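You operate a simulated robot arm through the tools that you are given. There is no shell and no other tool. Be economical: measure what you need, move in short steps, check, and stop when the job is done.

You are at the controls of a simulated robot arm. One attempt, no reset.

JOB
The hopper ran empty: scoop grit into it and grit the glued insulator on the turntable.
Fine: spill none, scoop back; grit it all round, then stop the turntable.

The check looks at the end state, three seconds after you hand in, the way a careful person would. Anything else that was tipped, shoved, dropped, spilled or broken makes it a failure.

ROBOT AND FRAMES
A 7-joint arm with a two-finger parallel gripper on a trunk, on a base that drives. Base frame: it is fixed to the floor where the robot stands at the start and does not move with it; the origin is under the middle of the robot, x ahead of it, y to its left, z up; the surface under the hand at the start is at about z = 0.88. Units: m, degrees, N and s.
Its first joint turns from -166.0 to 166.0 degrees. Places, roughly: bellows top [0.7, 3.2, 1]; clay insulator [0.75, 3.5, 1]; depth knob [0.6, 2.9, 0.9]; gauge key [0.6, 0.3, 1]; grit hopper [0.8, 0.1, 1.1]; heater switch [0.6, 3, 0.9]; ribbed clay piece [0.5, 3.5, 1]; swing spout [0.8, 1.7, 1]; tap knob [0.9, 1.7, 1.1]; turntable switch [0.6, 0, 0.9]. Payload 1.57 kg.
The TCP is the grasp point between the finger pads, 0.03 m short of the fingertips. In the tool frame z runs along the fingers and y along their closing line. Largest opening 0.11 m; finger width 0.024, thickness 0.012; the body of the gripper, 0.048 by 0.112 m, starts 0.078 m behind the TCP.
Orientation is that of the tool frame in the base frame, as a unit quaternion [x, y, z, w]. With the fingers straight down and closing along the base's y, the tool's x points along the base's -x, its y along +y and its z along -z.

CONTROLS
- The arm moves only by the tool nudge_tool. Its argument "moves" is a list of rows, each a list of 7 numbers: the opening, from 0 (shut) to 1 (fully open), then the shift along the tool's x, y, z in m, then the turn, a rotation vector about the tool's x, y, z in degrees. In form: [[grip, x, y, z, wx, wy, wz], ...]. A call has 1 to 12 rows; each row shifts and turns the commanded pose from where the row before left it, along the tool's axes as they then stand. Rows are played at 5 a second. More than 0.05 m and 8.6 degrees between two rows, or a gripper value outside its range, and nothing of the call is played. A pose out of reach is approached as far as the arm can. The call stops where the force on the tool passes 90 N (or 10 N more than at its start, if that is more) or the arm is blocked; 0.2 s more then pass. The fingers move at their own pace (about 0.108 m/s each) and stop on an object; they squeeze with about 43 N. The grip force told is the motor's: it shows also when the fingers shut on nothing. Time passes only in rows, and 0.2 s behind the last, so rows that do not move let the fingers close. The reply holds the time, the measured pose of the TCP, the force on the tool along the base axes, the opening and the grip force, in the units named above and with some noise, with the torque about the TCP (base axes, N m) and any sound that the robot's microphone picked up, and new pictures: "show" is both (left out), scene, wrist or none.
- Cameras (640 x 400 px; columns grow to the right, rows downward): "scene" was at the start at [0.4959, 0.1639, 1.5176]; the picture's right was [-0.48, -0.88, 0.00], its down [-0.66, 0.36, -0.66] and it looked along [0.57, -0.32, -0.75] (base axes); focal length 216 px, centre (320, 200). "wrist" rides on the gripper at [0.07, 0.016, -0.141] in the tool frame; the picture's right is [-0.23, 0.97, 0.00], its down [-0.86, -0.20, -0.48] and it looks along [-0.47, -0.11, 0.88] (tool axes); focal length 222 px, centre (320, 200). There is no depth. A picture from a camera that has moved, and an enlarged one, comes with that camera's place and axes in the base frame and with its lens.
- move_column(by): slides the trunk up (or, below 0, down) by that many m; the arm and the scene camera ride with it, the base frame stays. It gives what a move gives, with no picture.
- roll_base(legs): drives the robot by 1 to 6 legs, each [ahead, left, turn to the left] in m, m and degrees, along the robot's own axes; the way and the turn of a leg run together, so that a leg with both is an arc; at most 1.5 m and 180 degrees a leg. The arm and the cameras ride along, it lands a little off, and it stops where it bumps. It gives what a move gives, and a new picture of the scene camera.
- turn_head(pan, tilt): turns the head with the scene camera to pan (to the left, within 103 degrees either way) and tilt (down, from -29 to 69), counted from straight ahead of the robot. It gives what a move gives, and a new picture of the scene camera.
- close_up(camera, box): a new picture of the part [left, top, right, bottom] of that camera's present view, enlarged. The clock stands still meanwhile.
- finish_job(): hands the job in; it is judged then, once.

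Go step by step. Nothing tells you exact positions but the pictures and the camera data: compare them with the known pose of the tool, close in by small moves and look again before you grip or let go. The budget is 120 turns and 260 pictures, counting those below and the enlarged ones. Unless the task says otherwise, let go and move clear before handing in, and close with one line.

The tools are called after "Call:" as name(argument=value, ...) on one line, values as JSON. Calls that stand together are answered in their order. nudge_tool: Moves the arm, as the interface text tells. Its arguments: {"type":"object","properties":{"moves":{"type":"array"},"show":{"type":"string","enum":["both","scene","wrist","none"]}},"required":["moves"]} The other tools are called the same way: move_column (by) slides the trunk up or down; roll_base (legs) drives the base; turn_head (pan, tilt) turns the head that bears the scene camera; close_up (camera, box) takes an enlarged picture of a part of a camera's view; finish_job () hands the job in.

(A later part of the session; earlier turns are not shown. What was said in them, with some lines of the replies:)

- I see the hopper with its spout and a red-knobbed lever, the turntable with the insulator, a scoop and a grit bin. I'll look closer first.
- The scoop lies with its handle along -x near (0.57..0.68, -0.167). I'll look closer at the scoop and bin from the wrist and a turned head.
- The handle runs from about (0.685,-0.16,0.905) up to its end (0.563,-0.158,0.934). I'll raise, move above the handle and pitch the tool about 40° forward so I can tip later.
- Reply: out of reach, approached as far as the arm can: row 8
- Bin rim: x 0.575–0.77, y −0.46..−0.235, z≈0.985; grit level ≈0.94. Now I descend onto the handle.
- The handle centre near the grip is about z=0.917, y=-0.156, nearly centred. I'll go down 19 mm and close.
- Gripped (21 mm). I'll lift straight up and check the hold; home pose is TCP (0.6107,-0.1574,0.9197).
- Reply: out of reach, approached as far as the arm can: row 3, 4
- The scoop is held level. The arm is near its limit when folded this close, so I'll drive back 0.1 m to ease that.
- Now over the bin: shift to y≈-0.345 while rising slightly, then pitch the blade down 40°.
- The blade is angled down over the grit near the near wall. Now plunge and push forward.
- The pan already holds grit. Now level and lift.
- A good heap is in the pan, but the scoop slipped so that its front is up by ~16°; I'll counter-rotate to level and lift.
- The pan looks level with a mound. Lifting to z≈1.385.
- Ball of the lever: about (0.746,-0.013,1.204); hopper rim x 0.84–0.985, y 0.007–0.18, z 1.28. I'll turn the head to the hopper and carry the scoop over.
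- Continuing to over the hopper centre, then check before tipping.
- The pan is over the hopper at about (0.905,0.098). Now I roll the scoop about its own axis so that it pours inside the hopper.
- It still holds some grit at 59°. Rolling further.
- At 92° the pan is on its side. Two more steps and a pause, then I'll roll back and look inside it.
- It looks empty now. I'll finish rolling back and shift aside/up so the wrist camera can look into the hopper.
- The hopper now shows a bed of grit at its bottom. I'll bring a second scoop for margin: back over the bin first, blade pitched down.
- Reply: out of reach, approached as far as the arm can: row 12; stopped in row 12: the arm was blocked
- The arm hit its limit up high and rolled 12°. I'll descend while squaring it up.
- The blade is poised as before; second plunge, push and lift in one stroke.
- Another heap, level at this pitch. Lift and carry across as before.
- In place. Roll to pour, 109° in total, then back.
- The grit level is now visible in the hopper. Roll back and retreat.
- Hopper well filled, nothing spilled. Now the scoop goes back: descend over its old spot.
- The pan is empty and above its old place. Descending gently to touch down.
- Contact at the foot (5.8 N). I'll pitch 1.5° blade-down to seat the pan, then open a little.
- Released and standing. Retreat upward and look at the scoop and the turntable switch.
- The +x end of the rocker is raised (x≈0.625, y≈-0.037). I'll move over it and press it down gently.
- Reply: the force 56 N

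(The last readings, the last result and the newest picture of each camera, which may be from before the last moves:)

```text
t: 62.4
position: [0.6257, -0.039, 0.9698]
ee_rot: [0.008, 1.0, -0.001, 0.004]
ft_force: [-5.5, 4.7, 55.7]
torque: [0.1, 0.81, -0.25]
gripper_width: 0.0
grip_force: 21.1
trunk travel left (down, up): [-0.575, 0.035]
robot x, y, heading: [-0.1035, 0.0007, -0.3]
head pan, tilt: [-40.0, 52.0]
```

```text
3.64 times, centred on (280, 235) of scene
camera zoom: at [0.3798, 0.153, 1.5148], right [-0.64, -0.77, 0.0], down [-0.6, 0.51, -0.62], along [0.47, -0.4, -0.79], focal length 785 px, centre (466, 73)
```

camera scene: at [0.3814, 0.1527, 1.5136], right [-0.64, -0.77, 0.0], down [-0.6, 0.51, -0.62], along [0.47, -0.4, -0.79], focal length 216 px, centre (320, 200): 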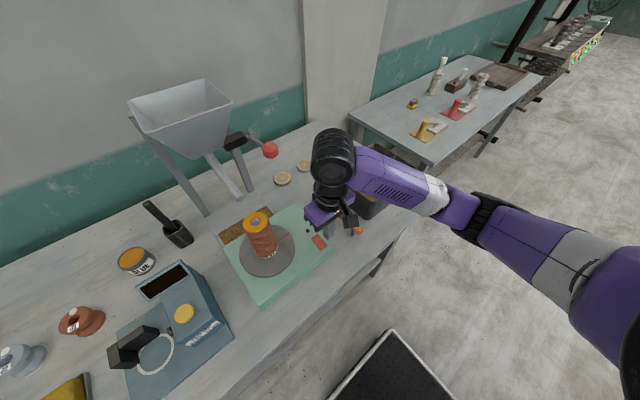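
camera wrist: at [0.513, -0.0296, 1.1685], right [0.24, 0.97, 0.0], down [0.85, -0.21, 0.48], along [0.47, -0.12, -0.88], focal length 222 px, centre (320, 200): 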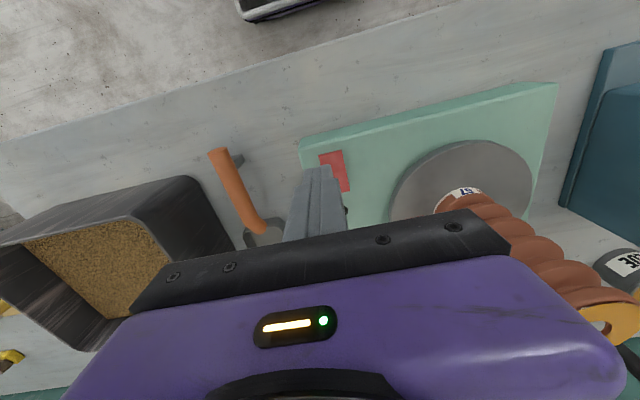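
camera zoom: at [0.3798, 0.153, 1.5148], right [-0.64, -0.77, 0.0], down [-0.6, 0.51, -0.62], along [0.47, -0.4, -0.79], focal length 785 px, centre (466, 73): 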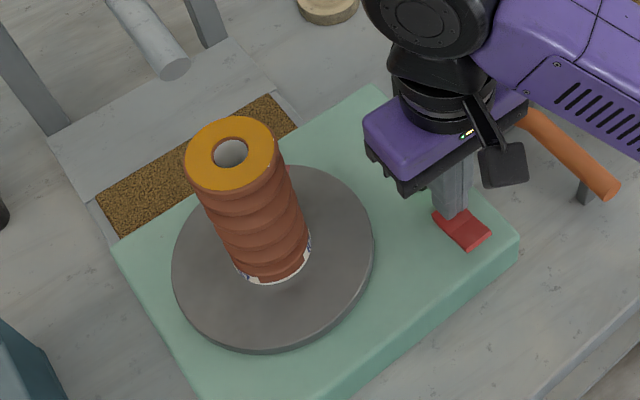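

The turntable is running. I lift off and go to above the red lever ball.

Call:
nudge_tool(moves=[[0, 0, 0, -0.03, 0, 0, 0], [0.3, 0, 0, -0.045, 0, 0, 0], [0.6, 0, 0.014, -0.045, 0, 0, 0], [0.6, 0, 0.014, -0.045, 0, 0, 0], [0.6, 0, 0, -0.045, 0, 0, 0], [0.6, 0, 0, -0.045, 0, 0, 0], [0.6, 0, 0, -0.045, 0, 0, 0], [0.6, -0.04, 0, -0.02, 0, 0, 0], [0.6, -0.04, 0, 0, 0, 0, 0], [0.6, -0.04, 0, 0, 0, 0, 0], [0.6, 0, 0, 0, 0, 0, 0]])

Call:
close_up(camera="scene", box=[190, 100, 330, 260])

Call:
turn_head(pan=-10, tilt=45)

```text
t: 64.8
position: [0.7463, -0.0135, 1.2868]
ee_rot: [0.008, 1.0, 0.0, 0.002]
ft_force: [-0.5, 0.1, 0.4]
torque: [-0.02, 0.01, 0.03]
gripper_width: 0.0658
grip_force: 0.1
trunk travel left (down, up): [-0.575, 0.035]
robot x, y, heading: [-0.1039, -0.0016, -0.2]
head pan, tilt: [-40.0, 52.0]
camera scene: at [0.3815, 0.1527, 1.5135], right [-0.64, -0.77, 0.0], down [-0.6, 0.51, -0.62], along [0.47, -0.4, -0.79], focal length 216 px, centre (320, 200)
camera wrist: at [0.677, 0.0048, 1.4261], right [0.24, 0.97, 0.0], down [0.85, -0.21, 0.48], along [0.47, -0.12, -0.88], focal length 222 px, centre (320, 200)
```

scene: 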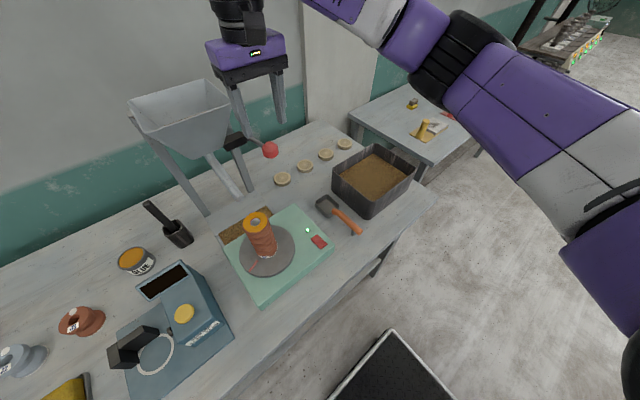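
wrist: 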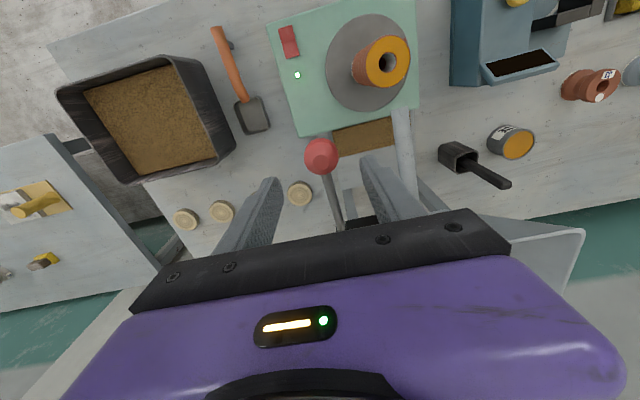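

```text
2.50 times, centred on (260, 180) of scene
camera zoom: at [0.3815, 0.1527, 1.5135], right [-0.64, -0.77, 0.0], down [-0.6, 0.51, -0.62], along [0.47, -0.4, -0.79], focal length 540 px, centre (470, 250)
```

zoom: 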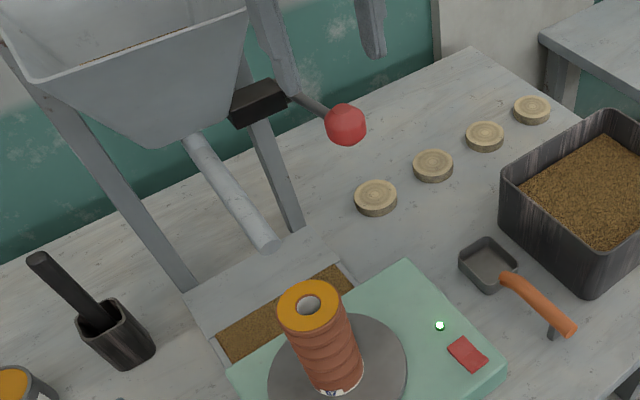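

```text
t: 65.7
position: [0.7463, -0.0123, 1.2864]
ee_rot: [0.009, 1.0, -0.001, 0.002]
ft_force: [-0.2, -0.1, -0.5]
torque: [0.03, -0.05, -0.02]
gripper_width: 0.0661
grip_force: 0.1
trunk travel left (down, up): [-0.575, 0.035]
robot x, y, heading: [-0.1059, -0.0021, -0.2]
head pan, tilt: [-10.0, 45.0]
camera scene: at [0.4041, 0.1867, 1.5231], right [-0.18, -0.98, 0.0], down [-0.7, 0.12, -0.71], along [0.7, -0.12, -0.71], focal length 216 px, centre (320, 200)
```

scene: 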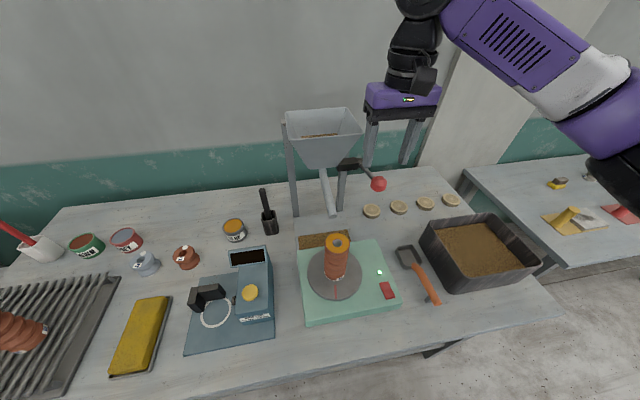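

The lamp is green and the ball lies at (0.747,-0.011,1.205), right below the TCP. Descend and grip it.

Call:
nudge_tool(moves=[[0.6, 0, 0.002, 0.04, 0, 0, 0], [0.6, 0, 0, 0.038, 0, 0, 0], [0.6, 0, 0, 0, 0, 0, 0], [0.2, 0, 0, 0, 0, 0, 0], [0.2, 0, 0, 0, 0, 0, 0], [0.2, 0, 0, 0, 0, 0, 0]])

Call:
close_up(camera="scene", box=[270, 90, 430, 310])

```text
t: 67.1
position: [0.7473, -0.0114, 1.2091]
ee_rot: [0.009, 1.0, -0.001, 0.001]
ft_force: [3.4, 11.3, -2.8]
torque: [0.17, -0.29, 0.0]
gripper_width: 0.0353
grip_force: 42.3
trunk travel left (down, up): [-0.575, 0.035]
robot x, y, heading: [-0.1033, -0.0005, -0.0]
head pan, tilt: [-10.0, 45.0]
camera scene: at [0.4043, 0.1874, 1.5229], right [-0.18, -0.98, 0.0], down [-0.7, 0.12, -0.71], along [0.7, -0.12, -0.71], focal length 216 px, centre (320, 200)
camera wrist: at [0.677, 0.0056, 1.3489], right [0.24, 0.97, 0.0], down [0.85, -0.21, 0.48], along [0.47, -0.12, -0.88], focal length 222 px, centre (320, 200)
```

scene: 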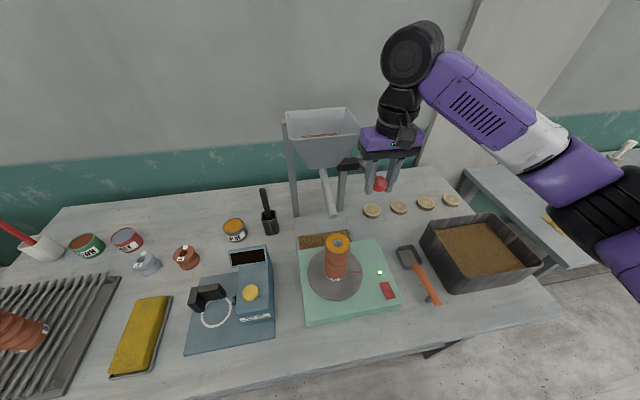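
wrist: 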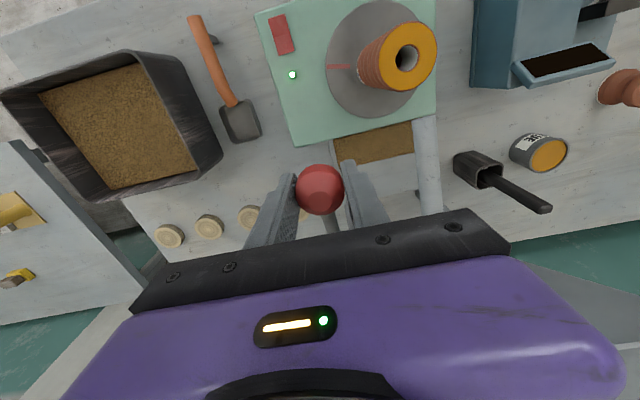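

```text
1.82 times, centred on (350, 200) of scene
camera zoom: at [0.4043, 0.1874, 1.5229], right [-0.18, -0.98, 0.0], down [-0.7, 0.12, -0.71], along [0.7, -0.12, -0.71], focal length 392 px, centre (266, 200)
```

zoom: 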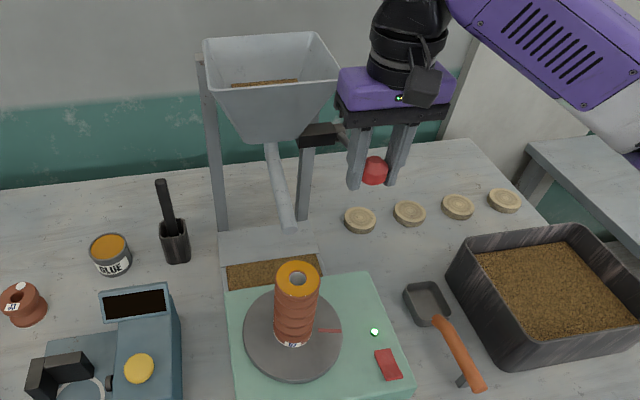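

Ball gripped. Test: ease it down ~12 mm and look at force and flow.

Call:
nudge_tool(moves=[[0.2, 0, 0, 0.004, 0, 0, 0], [0.2, 0.001, 0, 0.004, 0, 0, 0], [0.2, 0.001, 0, 0.004, 0, 0, 0], [0.2, 0, 0, 0, 0, 0, 0]], show="none")

Call:
close_up(camera="scene", box=[270, 90, 430, 310])

```text
t: 68.1
position: [0.7438, -0.0121, 1.1961]
ee_rot: [0.01, 1.0, -0.001, 0.003]
ft_force: [13.0, 10.0, 6.6]
torque: [0.06, -1.18, -0.05]
gripper_width: 0.0352
grip_force: 42.4
trunk travel left (down, up): [-0.575, 0.035]
robot x, y, heading: [-0.1025, 0.0034, -0.1]
head pan, tilt: [-10.0, 45.0]
```

```text
1.82 times, centred on (350, 200) of scene
camera zoom: at [0.4045, 0.1872, 1.523], right [-0.18, -0.98, 0.0], down [-0.7, 0.12, -0.71], along [0.7, -0.12, -0.71], focal length 392 px, centre (266, 200)
```

zoom: 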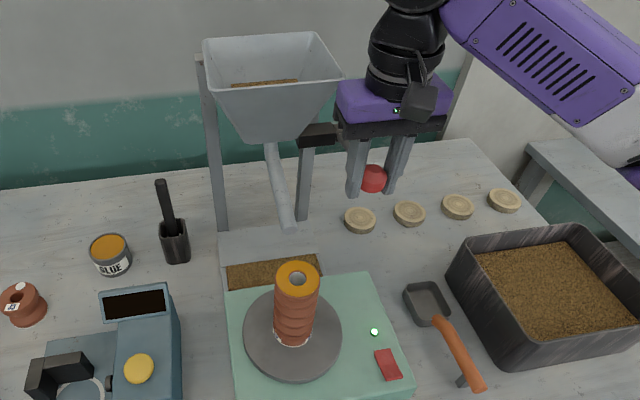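

It moves down freely with no flow yet. Continue along the arc, turning the hand with the lever.

Call:
nudge_tool(moves=[[0.2, -0.002, 0, 0.012, 0, -5, 0], [0.2, 0, 0, 0.011, 0, -5, 0], [0.2, 0.001, 0, 0.012, 0, -5, 0], [0.2, 0, 0, 0, 0, 0, 0]], show="none")

Call:
close_up(camera="scene", box=[270, 90, 430, 310])

```text
t: 69.1
position: [0.7465, -0.0116, 1.16]
ee_rot: [0.009, 0.991, -0.003, 0.13]
ft_force: [-25.5, 0.5, -6.9]
torque: [0.0, 0.65, -0.07]
gripper_width: 0.0354
grip_force: 42.6
trunk travel left (down, up): [-0.575, 0.035]
robot x, y, heading: [-0.1021, -0.0009, -0.0]
head pan, tilt: [-10.0, 45.0]
```

```text
1.82 times, centred on (350, 200) of scene
camera zoom: at [0.4033, 0.1867, 1.5232], right [-0.18, -0.98, 0.0], down [-0.7, 0.12, -0.71], along [0.7, -0.12, -0.71], focal length 392 px, centre (266, 200)
```

zoom: 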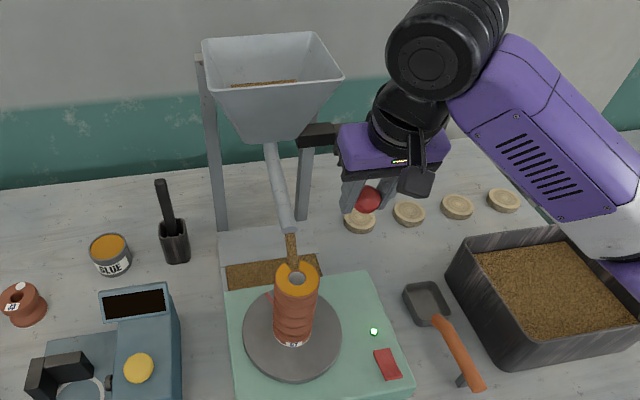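

Grit is flowing onto the insulator's glued top. Hold, easing the x force, and watch.

Call:
nudge_tool(moves=[[0.2, 0.002, 0, 0, 0, 0, 0], [0.2, 0, 0, 0, 0, 0, 0], [0.2, 0, 0, 0, 0, 0, 0], [0.2, 0, 0, 0, 0, 0, 0]], show="none")

Call:
close_up(camera="scene", box=[290, 200, 390, 310])

```text
t: 70.1
position: [0.7465, -0.0115, 1.161]
ee_rot: [0.011, 0.991, -0.002, 0.132]
ft_force: [-1.8, 0.9, -7.6]
torque: [0.0, 1.14, -0.08]
gripper_width: 0.0352
grip_force: 42.5
trunk travel left (down, up): [-0.575, 0.035]
robot x, y, heading: [-0.1036, 0.0019, -0.0]
head pan, tilt: [-10.0, 45.0]
```

```text
3.64 times, centred on (340, 255) of scene
camera zoom: at [0.4044, 0.1869, 1.523], right [-0.18, -0.98, 0.0], down [-0.7, 0.12, -0.71], along [0.7, -0.12, -0.71], focal length 785 px, centre (247, 0)
```

zoom: 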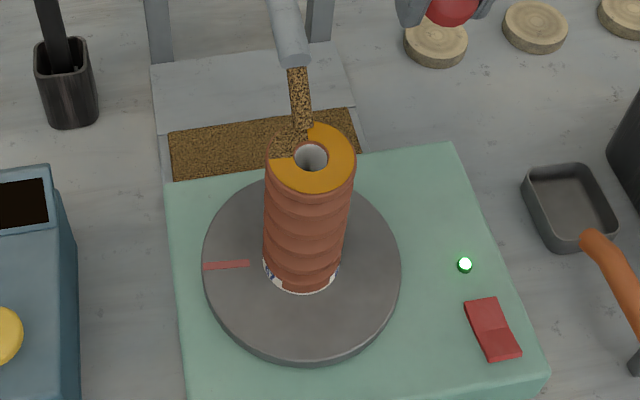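

The coating is growing as it turns (about 45–50°/s). Keep holding.

Call:
nudge_tool(moves=[[0.2, 0, 0, 0, 0, 0, 0], [0.2, 0, 0, 0, 0, 0, 0], [0.2, 0, 0, 0, 0, 0, 0], [0.2, 0, 0, 0, 0, 0, 0], [0.2, 0, 0, 0, 0, 0, 0], [0.2, 0, 0, 0, 0, 0, 0], [0.2, 0, 0, 0, 0, 0, 0], [0.2, 0, 0, 0, 0, 0, 0], [0.2, 0, 0, 0, 0, 0, 0], [0.2, 0, 0, 0, 0, 0, 0], [0.2, 0, 0, 0, 0, 0, 0], [0.2, 0, 0, 0, 0, 0, 0]], show="none")

Call:
close_up(camera="scene", box=[270, 100, 390, 310])

```text
t: 72.7
position: [0.7457, -0.0109, 1.1606]
ee_rot: [0.009, 0.991, -0.002, 0.133]
ft_force: [9.3, 1.4, 2.2]
torque: [0.02, -0.2, -0.03]
gripper_width: 0.0352
grip_force: 42.4
trunk travel left (down, up): [-0.575, 0.035]
robot x, y, heading: [-0.1042, 0.001, -0.0]
head pan, tilt: [-10.0, 45.0]
```

```text
1.90 times, centred on (330, 205) of scene
camera zoom: at [0.4044, 0.1868, 1.5231], right [-0.18, -0.98, 0.0], down [-0.7, 0.12, -0.71], along [0.7, -0.12, -0.71], focal length 411 px, centre (301, 190)
```

zoom: 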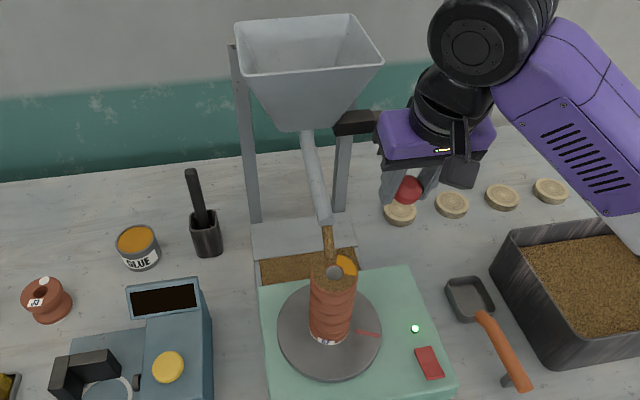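

About a quarter remains uncoated. Hold ~2.4 s more.

Call:
nudge_tool(moves=[[0.2, 0, 0, 0, 0, 0, 0], [0.2, 0, 0, 0, 0, 0, 0], [0.2, 0, 0, 0, 0, 0, 0], [0.2, 0, 0, 0, 0, 0, 0], [0.2, 0, 0, 0, 0, 0, 0], [0.2, 0, 0, 0, 0, 0, 0], [0.2, 0, 0, 0, 0, 0, 0], [0.2, 0, 0, 0, 0, 0, 0], [0.2, 0, 0, 0, 0, 0, 0], [0.2, 0, 0, 0, 0, 0, 0], [0.2, 0, 0, 0, 0, 0, 0]], show="none")

Call:
close_up(camera="scene", box=[290, 200, 390, 310])

```text
t: 75.1
position: [0.7462, -0.0114, 1.1614]
ee_rot: [0.009, 0.991, -0.002, 0.133]
ft_force: [14.5, -0.4, 6.8]
torque: [0.01, -0.78, -0.07]
gripper_width: 0.035
grip_force: 42.4
trunk travel left (down, up): [-0.575, 0.035]
robot x, y, heading: [-0.1041, -0.0011, -0.2]
head pan, tilt: [-10.0, 45.0]
```

```text
3.64 times, centred on (340, 255) of scene
camera zoom: at [0.4044, 0.1868, 1.523], right [-0.18, -0.98, 0.0], down [-0.7, 0.12, -0.71], along [0.7, -0.12, -0.71], focal length 785 px, centre (247, 0)
```

zoom: 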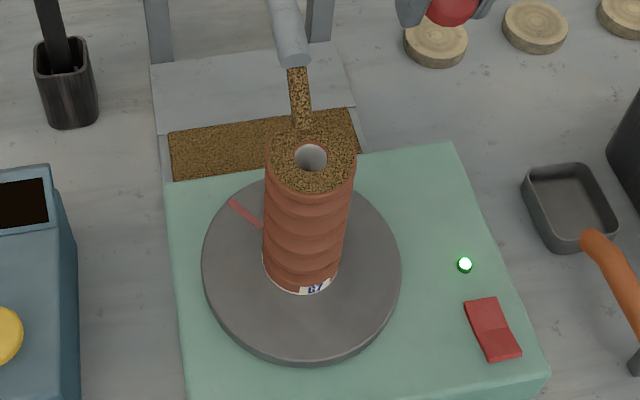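

The top is gritted all the way round. Close the valve by bringing the lever back up.

Call:
nudge_tool(moves=[[0.2, -0.0031, 0, -0.0116, 0, 5, 0], [0.2, -0.0019, 0, -0.0108, 0, 5, 0], [0.2, 0, 0, -0.012, 0, 5, 0], [0.2, -0.001, 0, -0.012, 0, 0, 0], [0.2, -0.001, 0, -0.002, 0, 0, 0], [0.2, 0, 0, 0, 0, 0, 0]], show="none")

Call:
close_up(camera="scene", box=[270, 90, 430, 310])

```text
t: 76.5
position: [0.7464, -0.0102, 1.2089]
ee_rot: [0.009, 1.0, -0.002, 0.0]
ft_force: [-1.2, -4.0, -8.5]
torque: [0.02, 1.19, -0.06]
gripper_width: 0.0349
grip_force: 42.1
trunk travel left (down, up): [-0.575, 0.035]
robot x, y, heading: [-0.1062, 0.0027, -0.3]
head pan, tilt: [-10.0, 45.0]
```

```text
1.82 times, centred on (350, 200) of scene
camera zoom: at [0.4042, 0.1866, 1.523], right [-0.18, -0.98, 0.0], down [-0.7, 0.12, -0.71], along [0.7, -0.12, -0.71], focal length 392 px, centre (266, 200)
```

zoom: 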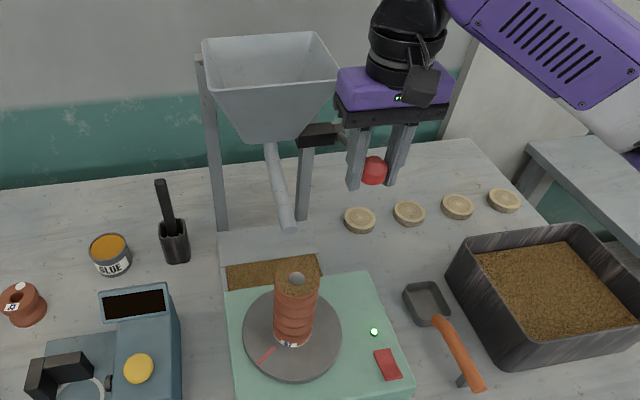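

Flow stopped. Release the ball, rise, and go back over the switch's near end.

Call:
nudge_tool(moves=[[0.6, 0, 0, 0, 0, 0, 0], [0.6, 0, 0, 0, 0, 0, 0], [0.6, 0, 0, 0, 0, 0, 0], [0.6, 0, 0, -0.04, 0, 0, 0], [0.6, 0, 0, -0.04, 0, 0, 0], [0.3, 0.04, -0.014, 0, 0, 0, 0], [0, 0.04, -0.014, 0, 0, 0, 0], [0, 0.04, 0, 0, 0, 0, 0], [0, 0.039, 0, 0, 0, 0, 0], [0, 0, 0, 0.045, 0, 0, 0], [0, 0, 0, 0.045, 0, 0, 0], [0, 0, 0, 0, 0, 0, 0]], show="scene")

Call:
turn_head(pan=-40, tilt=52)

Call:
close_up(camera="scene", box=[290, 210, 350, 255])

```text
t: 79.1
position: [0.5869, -0.0367, 1.1979]
ee_rot: [0.008, 1.0, -0.001, 0.002]
ft_force: [0.0, -0.2, 0.1]
torque: [0.04, -0.04, -0.01]
gripper_width: 0.0
grip_force: 21.4
trunk travel left (down, up): [-0.575, 0.035]
robot x, y, heading: [-0.1072, 0.0007, -0.3]
head pan, tilt: [-10.0, 45.0]
camera scene: at [0.4041, 0.1867, 1.5231], right [-0.18, -0.98, 0.0], down [-0.7, 0.12, -0.71], along [0.7, -0.12, -0.71], focal length 216 px, centre (320, 200)
```

scene: 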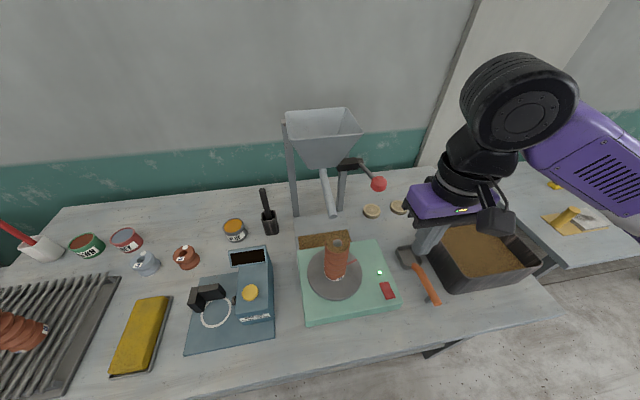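

```text
t: 80.1
position: [0.5863, -0.036, 1.1988]
ee_rot: [0.01, 1.0, -0.001, 0.003]
ft_force: [-0.5, 0.5, 0.2]
torque: [0.0, 0.02, 0.02]
gripper_width: 0.0
grip_force: 21.0
trunk travel left (down, up): [-0.575, 0.035]
robot x, y, heading: [-0.1079, -0.0, -0.0]
head pan, tilt: [-40.0, 52.0]
camera scene: at [0.3815, 0.1527, 1.5136], right [-0.64, -0.77, 0.0], down [-0.6, 0.51, -0.62], along [0.47, -0.4, -0.79], focal length 216 px, centre (320, 200)
```

scene: 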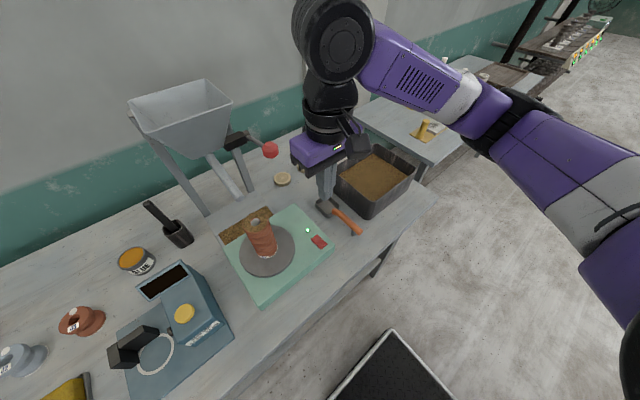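

```text
8.89 times, centred on (320, 232) of scene
camera zoom: at [0.3815, 0.1527, 1.5136], right [-0.64, -0.77, 0.0], down [-0.6, 0.51, -0.62], along [0.47, -0.4, -0.79], focal length 1918 px, centre (320, -89)
```

zoom: 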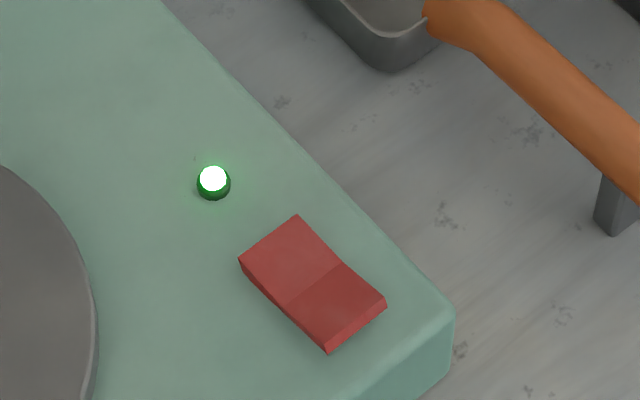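

The near end is now raised at (0.588,-0.037). Descend to just above it.

Call:
nudge_tool(moves=[[0, -0.003, 0, 0.045, 0, 0, 0], [0, 0, 0, 0.045, 0, 0, 0], [0, 0, 0, 0.045, 0, 0, 0], [0, 0, 0, 0.045, 0, 0, 0], [0, 0, 0, 0.03, 0, 0, 0], [0, 0, 0, 0.01, 0, 0, 0], [0, 0, 0, 0.005, 0, 0, 0], [0, 0, 0, 0, 0, 0, 0]], show="none")

Call:
nudge_tool(moves=[[0, 0, 0, 0.003, 0, 0, 0], [0, 0, 0, 0.002, 0, 0, 0], [0, 0, 0, 0, 0, 0, 0]], show="none")

Call:
close_up(camera="scene", box=[220, 190, 350, 290])

```text
t: 81.9
position: [0.5894, -0.0375, 0.9746]
ee_rot: [0.01, 1.0, -0.001, 0.002]
ft_force: [-0.3, 0.5, 0.1]
torque: [0.01, 0.01, 0.02]
gripper_width: 0.0001
grip_force: 20.8
trunk travel left (down, up): [-0.575, 0.035]
robot x, y, heading: [-0.1084, 0.0003, 0.1]
head pan, tilt: [-40.0, 52.0]
```

```text
t: 82.7
position: [0.5905, -0.0372, 0.9704]
ee_rot: [0.009, 1.0, 0.0, 0.002]
ft_force: [-0.4, 1.9, 2.2]
torque: [0.04, -0.02, 0.03]
gripper_width: 0.0
grip_force: 21.1
trunk travel left (down, up): [-0.575, 0.035]
robot x, y, heading: [-0.0997, -0.0021, -0.1]
head pan, tilt: [-40.0, 52.0]
```

```text
4.00 times, centred on (285, 240) of scene
camera zoom: at [0.3814, 0.1527, 1.5136], right [-0.64, -0.77, 0.0], down [-0.6, 0.51, -0.62], along [0.47, -0.4, -0.79], focal length 863 px, centre (460, 40)
```

zoom: 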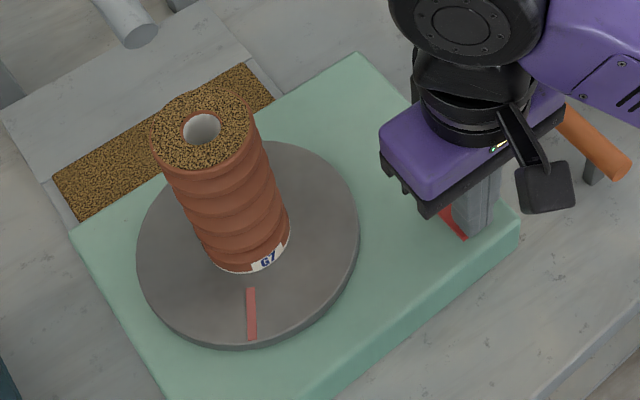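

Just touching; press a few mm more.

Call:
nudge_tool(moves=[[0, 0, 0, 0.002, 0, 0, 0], [0, 0, 0, 0.002, 0, 0, 0], [0, 0, 0, 0, 0, 0, 0]], show="none")

Call:
nudge_tool(moves=[[0, 0, 0, -0.03, 0, 0, 0], [0, 0, -0.02, -0.045, 0, 0, 0], [0, 0, -0.03, -0.045, 0, 0, 0], [0, 0, 0, 0, 0, 0, 0]], show="scene")

Call:
close_up(camera="scene", box=[220, 190, 350, 290])

```text
t: 83.5
position: [0.5889, -0.0379, 0.9693]
ee_rot: [0.009, 1.0, 0.0, 0.005]
ft_force: [-15.9, 3.0, 66.0]
torque: [0.01, -0.32, 0.34]
gripper_width: 0.0
grip_force: 21.4
trunk travel left (down, up): [-0.575, 0.035]
robot x, y, heading: [-0.1043, 0.0019, -0.1]
head pan, tilt: [-40.0, 52.0]
```

```text
refused: row 3 steps farther than a row can; nothing moved
```

```text
4.00 times, centred on (285, 240) of scene
camera zoom: at [0.3791, 0.1529, 1.5151], right [-0.64, -0.77, 0.0], down [-0.6, 0.51, -0.62], along [0.47, -0.4, -0.79], focal length 863 px, centre (460, 40)
```

zoom: 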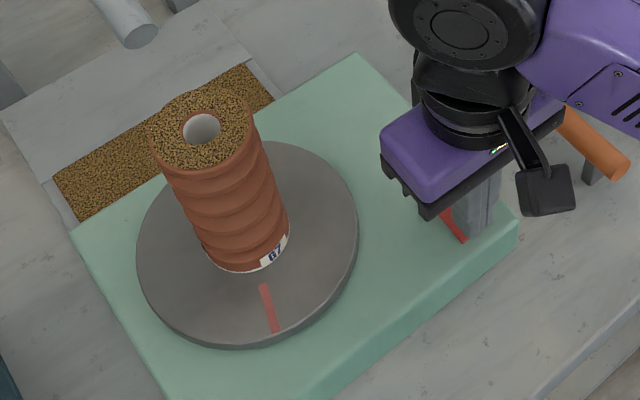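

Call:
nudge_tool(moves=[[0, 0, 0, -0.03, 0, 0, 0], [0, 0, 0, -0.045, 0, 0, 0], [0, 0.02, -0.02, -0.03, 0, 0, 0], [0, 0.03, -0.02, -0.03, 0, 0, 0], [0, 0, 0, -0.04, 0, 0, 0], [0, 0, 0, 0, 0, 0, 0]], show="scene")

Call:
close_up(camera="scene", box=[220, 190, 350, 290])

Call:
nudge_tool(moves=[[0, 0, 0, 0, 0, 0, 0], [0, 0, 0, 0, 0, 0, 0], [0, 0, 0, 0, 0, 0, 0], [0, 0, 0, 0, 0, 0, 0], [0, 0, 0, 0, 0, 0, 0]], show="scene")

Call:
close_up(camera="scene", box=[190, 120, 350, 290])

```text
t: 84.9
position: [0.5389, -0.076, 1.1404]
ee_rot: [0.01, 1.0, -0.001, 0.001]
ft_force: [0.7, -1.0, -0.7]
torque: [0.0, 0.01, 0.04]
gripper_width: 0.0
grip_force: 21.1
trunk travel left (down, up): [-0.575, 0.035]
robot x, y, heading: [-0.1057, 0.0014, -0.2]
head pan, tilt: [-40.0, 52.0]
camera scene: at [0.3814, 0.1526, 1.5136], right [-0.64, -0.76, 0.0], down [-0.6, 0.51, -0.62], along [0.47, -0.4, -0.79], focal length 216 px, centre (320, 200)
```

scene: 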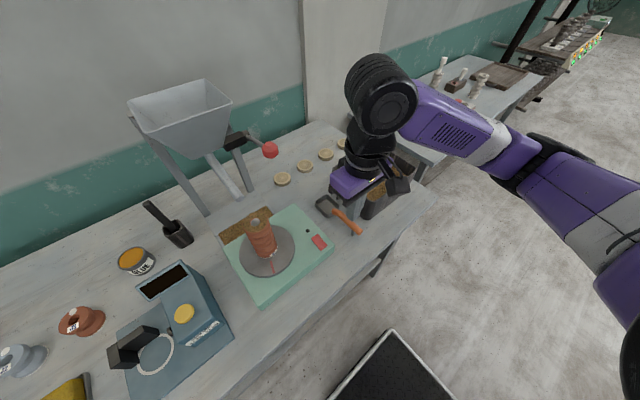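

```text
4.00 times, centred on (285, 240) of scene
camera zoom: at [0.3814, 0.1526, 1.5136], right [-0.64, -0.76, 0.0], down [-0.6, 0.51, -0.62], along [0.47, -0.4, -0.79], focal length 863 px, centre (460, 40)
```

zoom: 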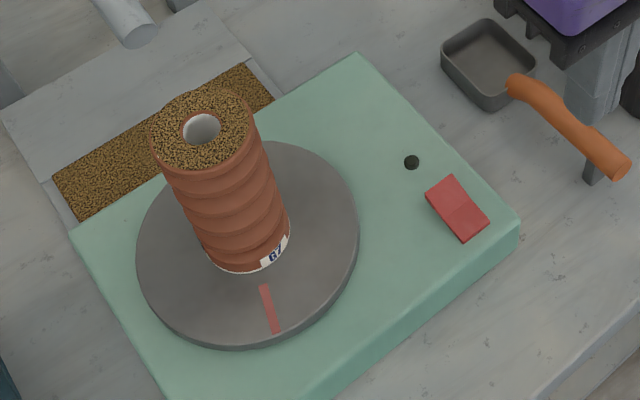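

```text
t: 86.1
position: [0.5386, -0.0757, 1.1409]
ee_rot: [0.01, 1.0, -0.001, 0.002]
ft_force: [0.4, 0.5, -0.8]
torque: [0.01, -0.01, 0.01]
gripper_width: 0.0
grip_force: 21.3
trunk travel left (down, up): [-0.575, 0.035]
robot x, y, heading: [-0.1051, 0.0026, 0.1]
head pan, tilt: [-40.0, 52.0]
camera scene: at [0.3815, 0.1526, 1.5136], right [-0.64, -0.77, 0.0], down [-0.6, 0.51, -0.62], along [0.47, -0.4, -0.79], focal length 216 px, centre (320, 200)
```

scene: 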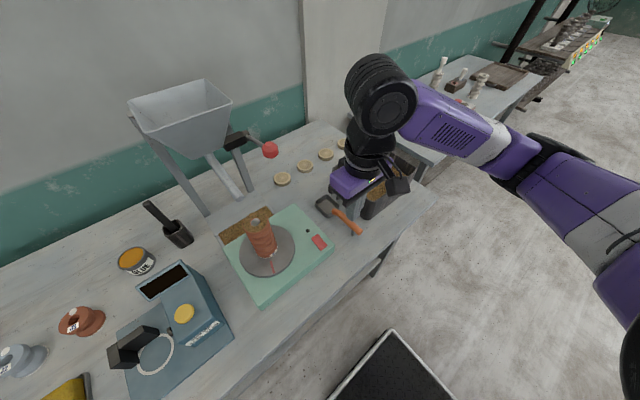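

```text
2.35 times, centred on (270, 205) of scene
camera zoom: at [0.3815, 0.1526, 1.5136], right [-0.64, -0.77, 0.0], down [-0.6, 0.51, -0.62], along [0.47, -0.4, -0.79], focal length 508 px, centre (438, 188)
```

zoom: 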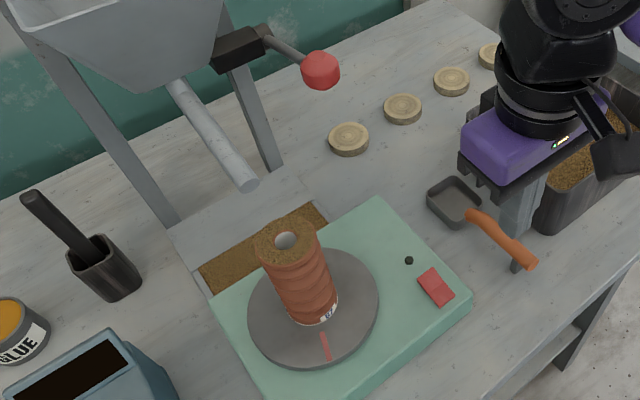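

The turntable has stopped with its lamp off, the valve is closed and the insulator's top is gritted all round. The scoop is back in its place, nothing is spilled and the hand is clear, so I'm handing in.

Call:
finish_job()

```text
The job is handed in.
```

The hopper is refilled with two scoops, the insulator is gritted all round, the valve is shut, the turntable is stopped, the scoop is back in its place, and I saw no spill.
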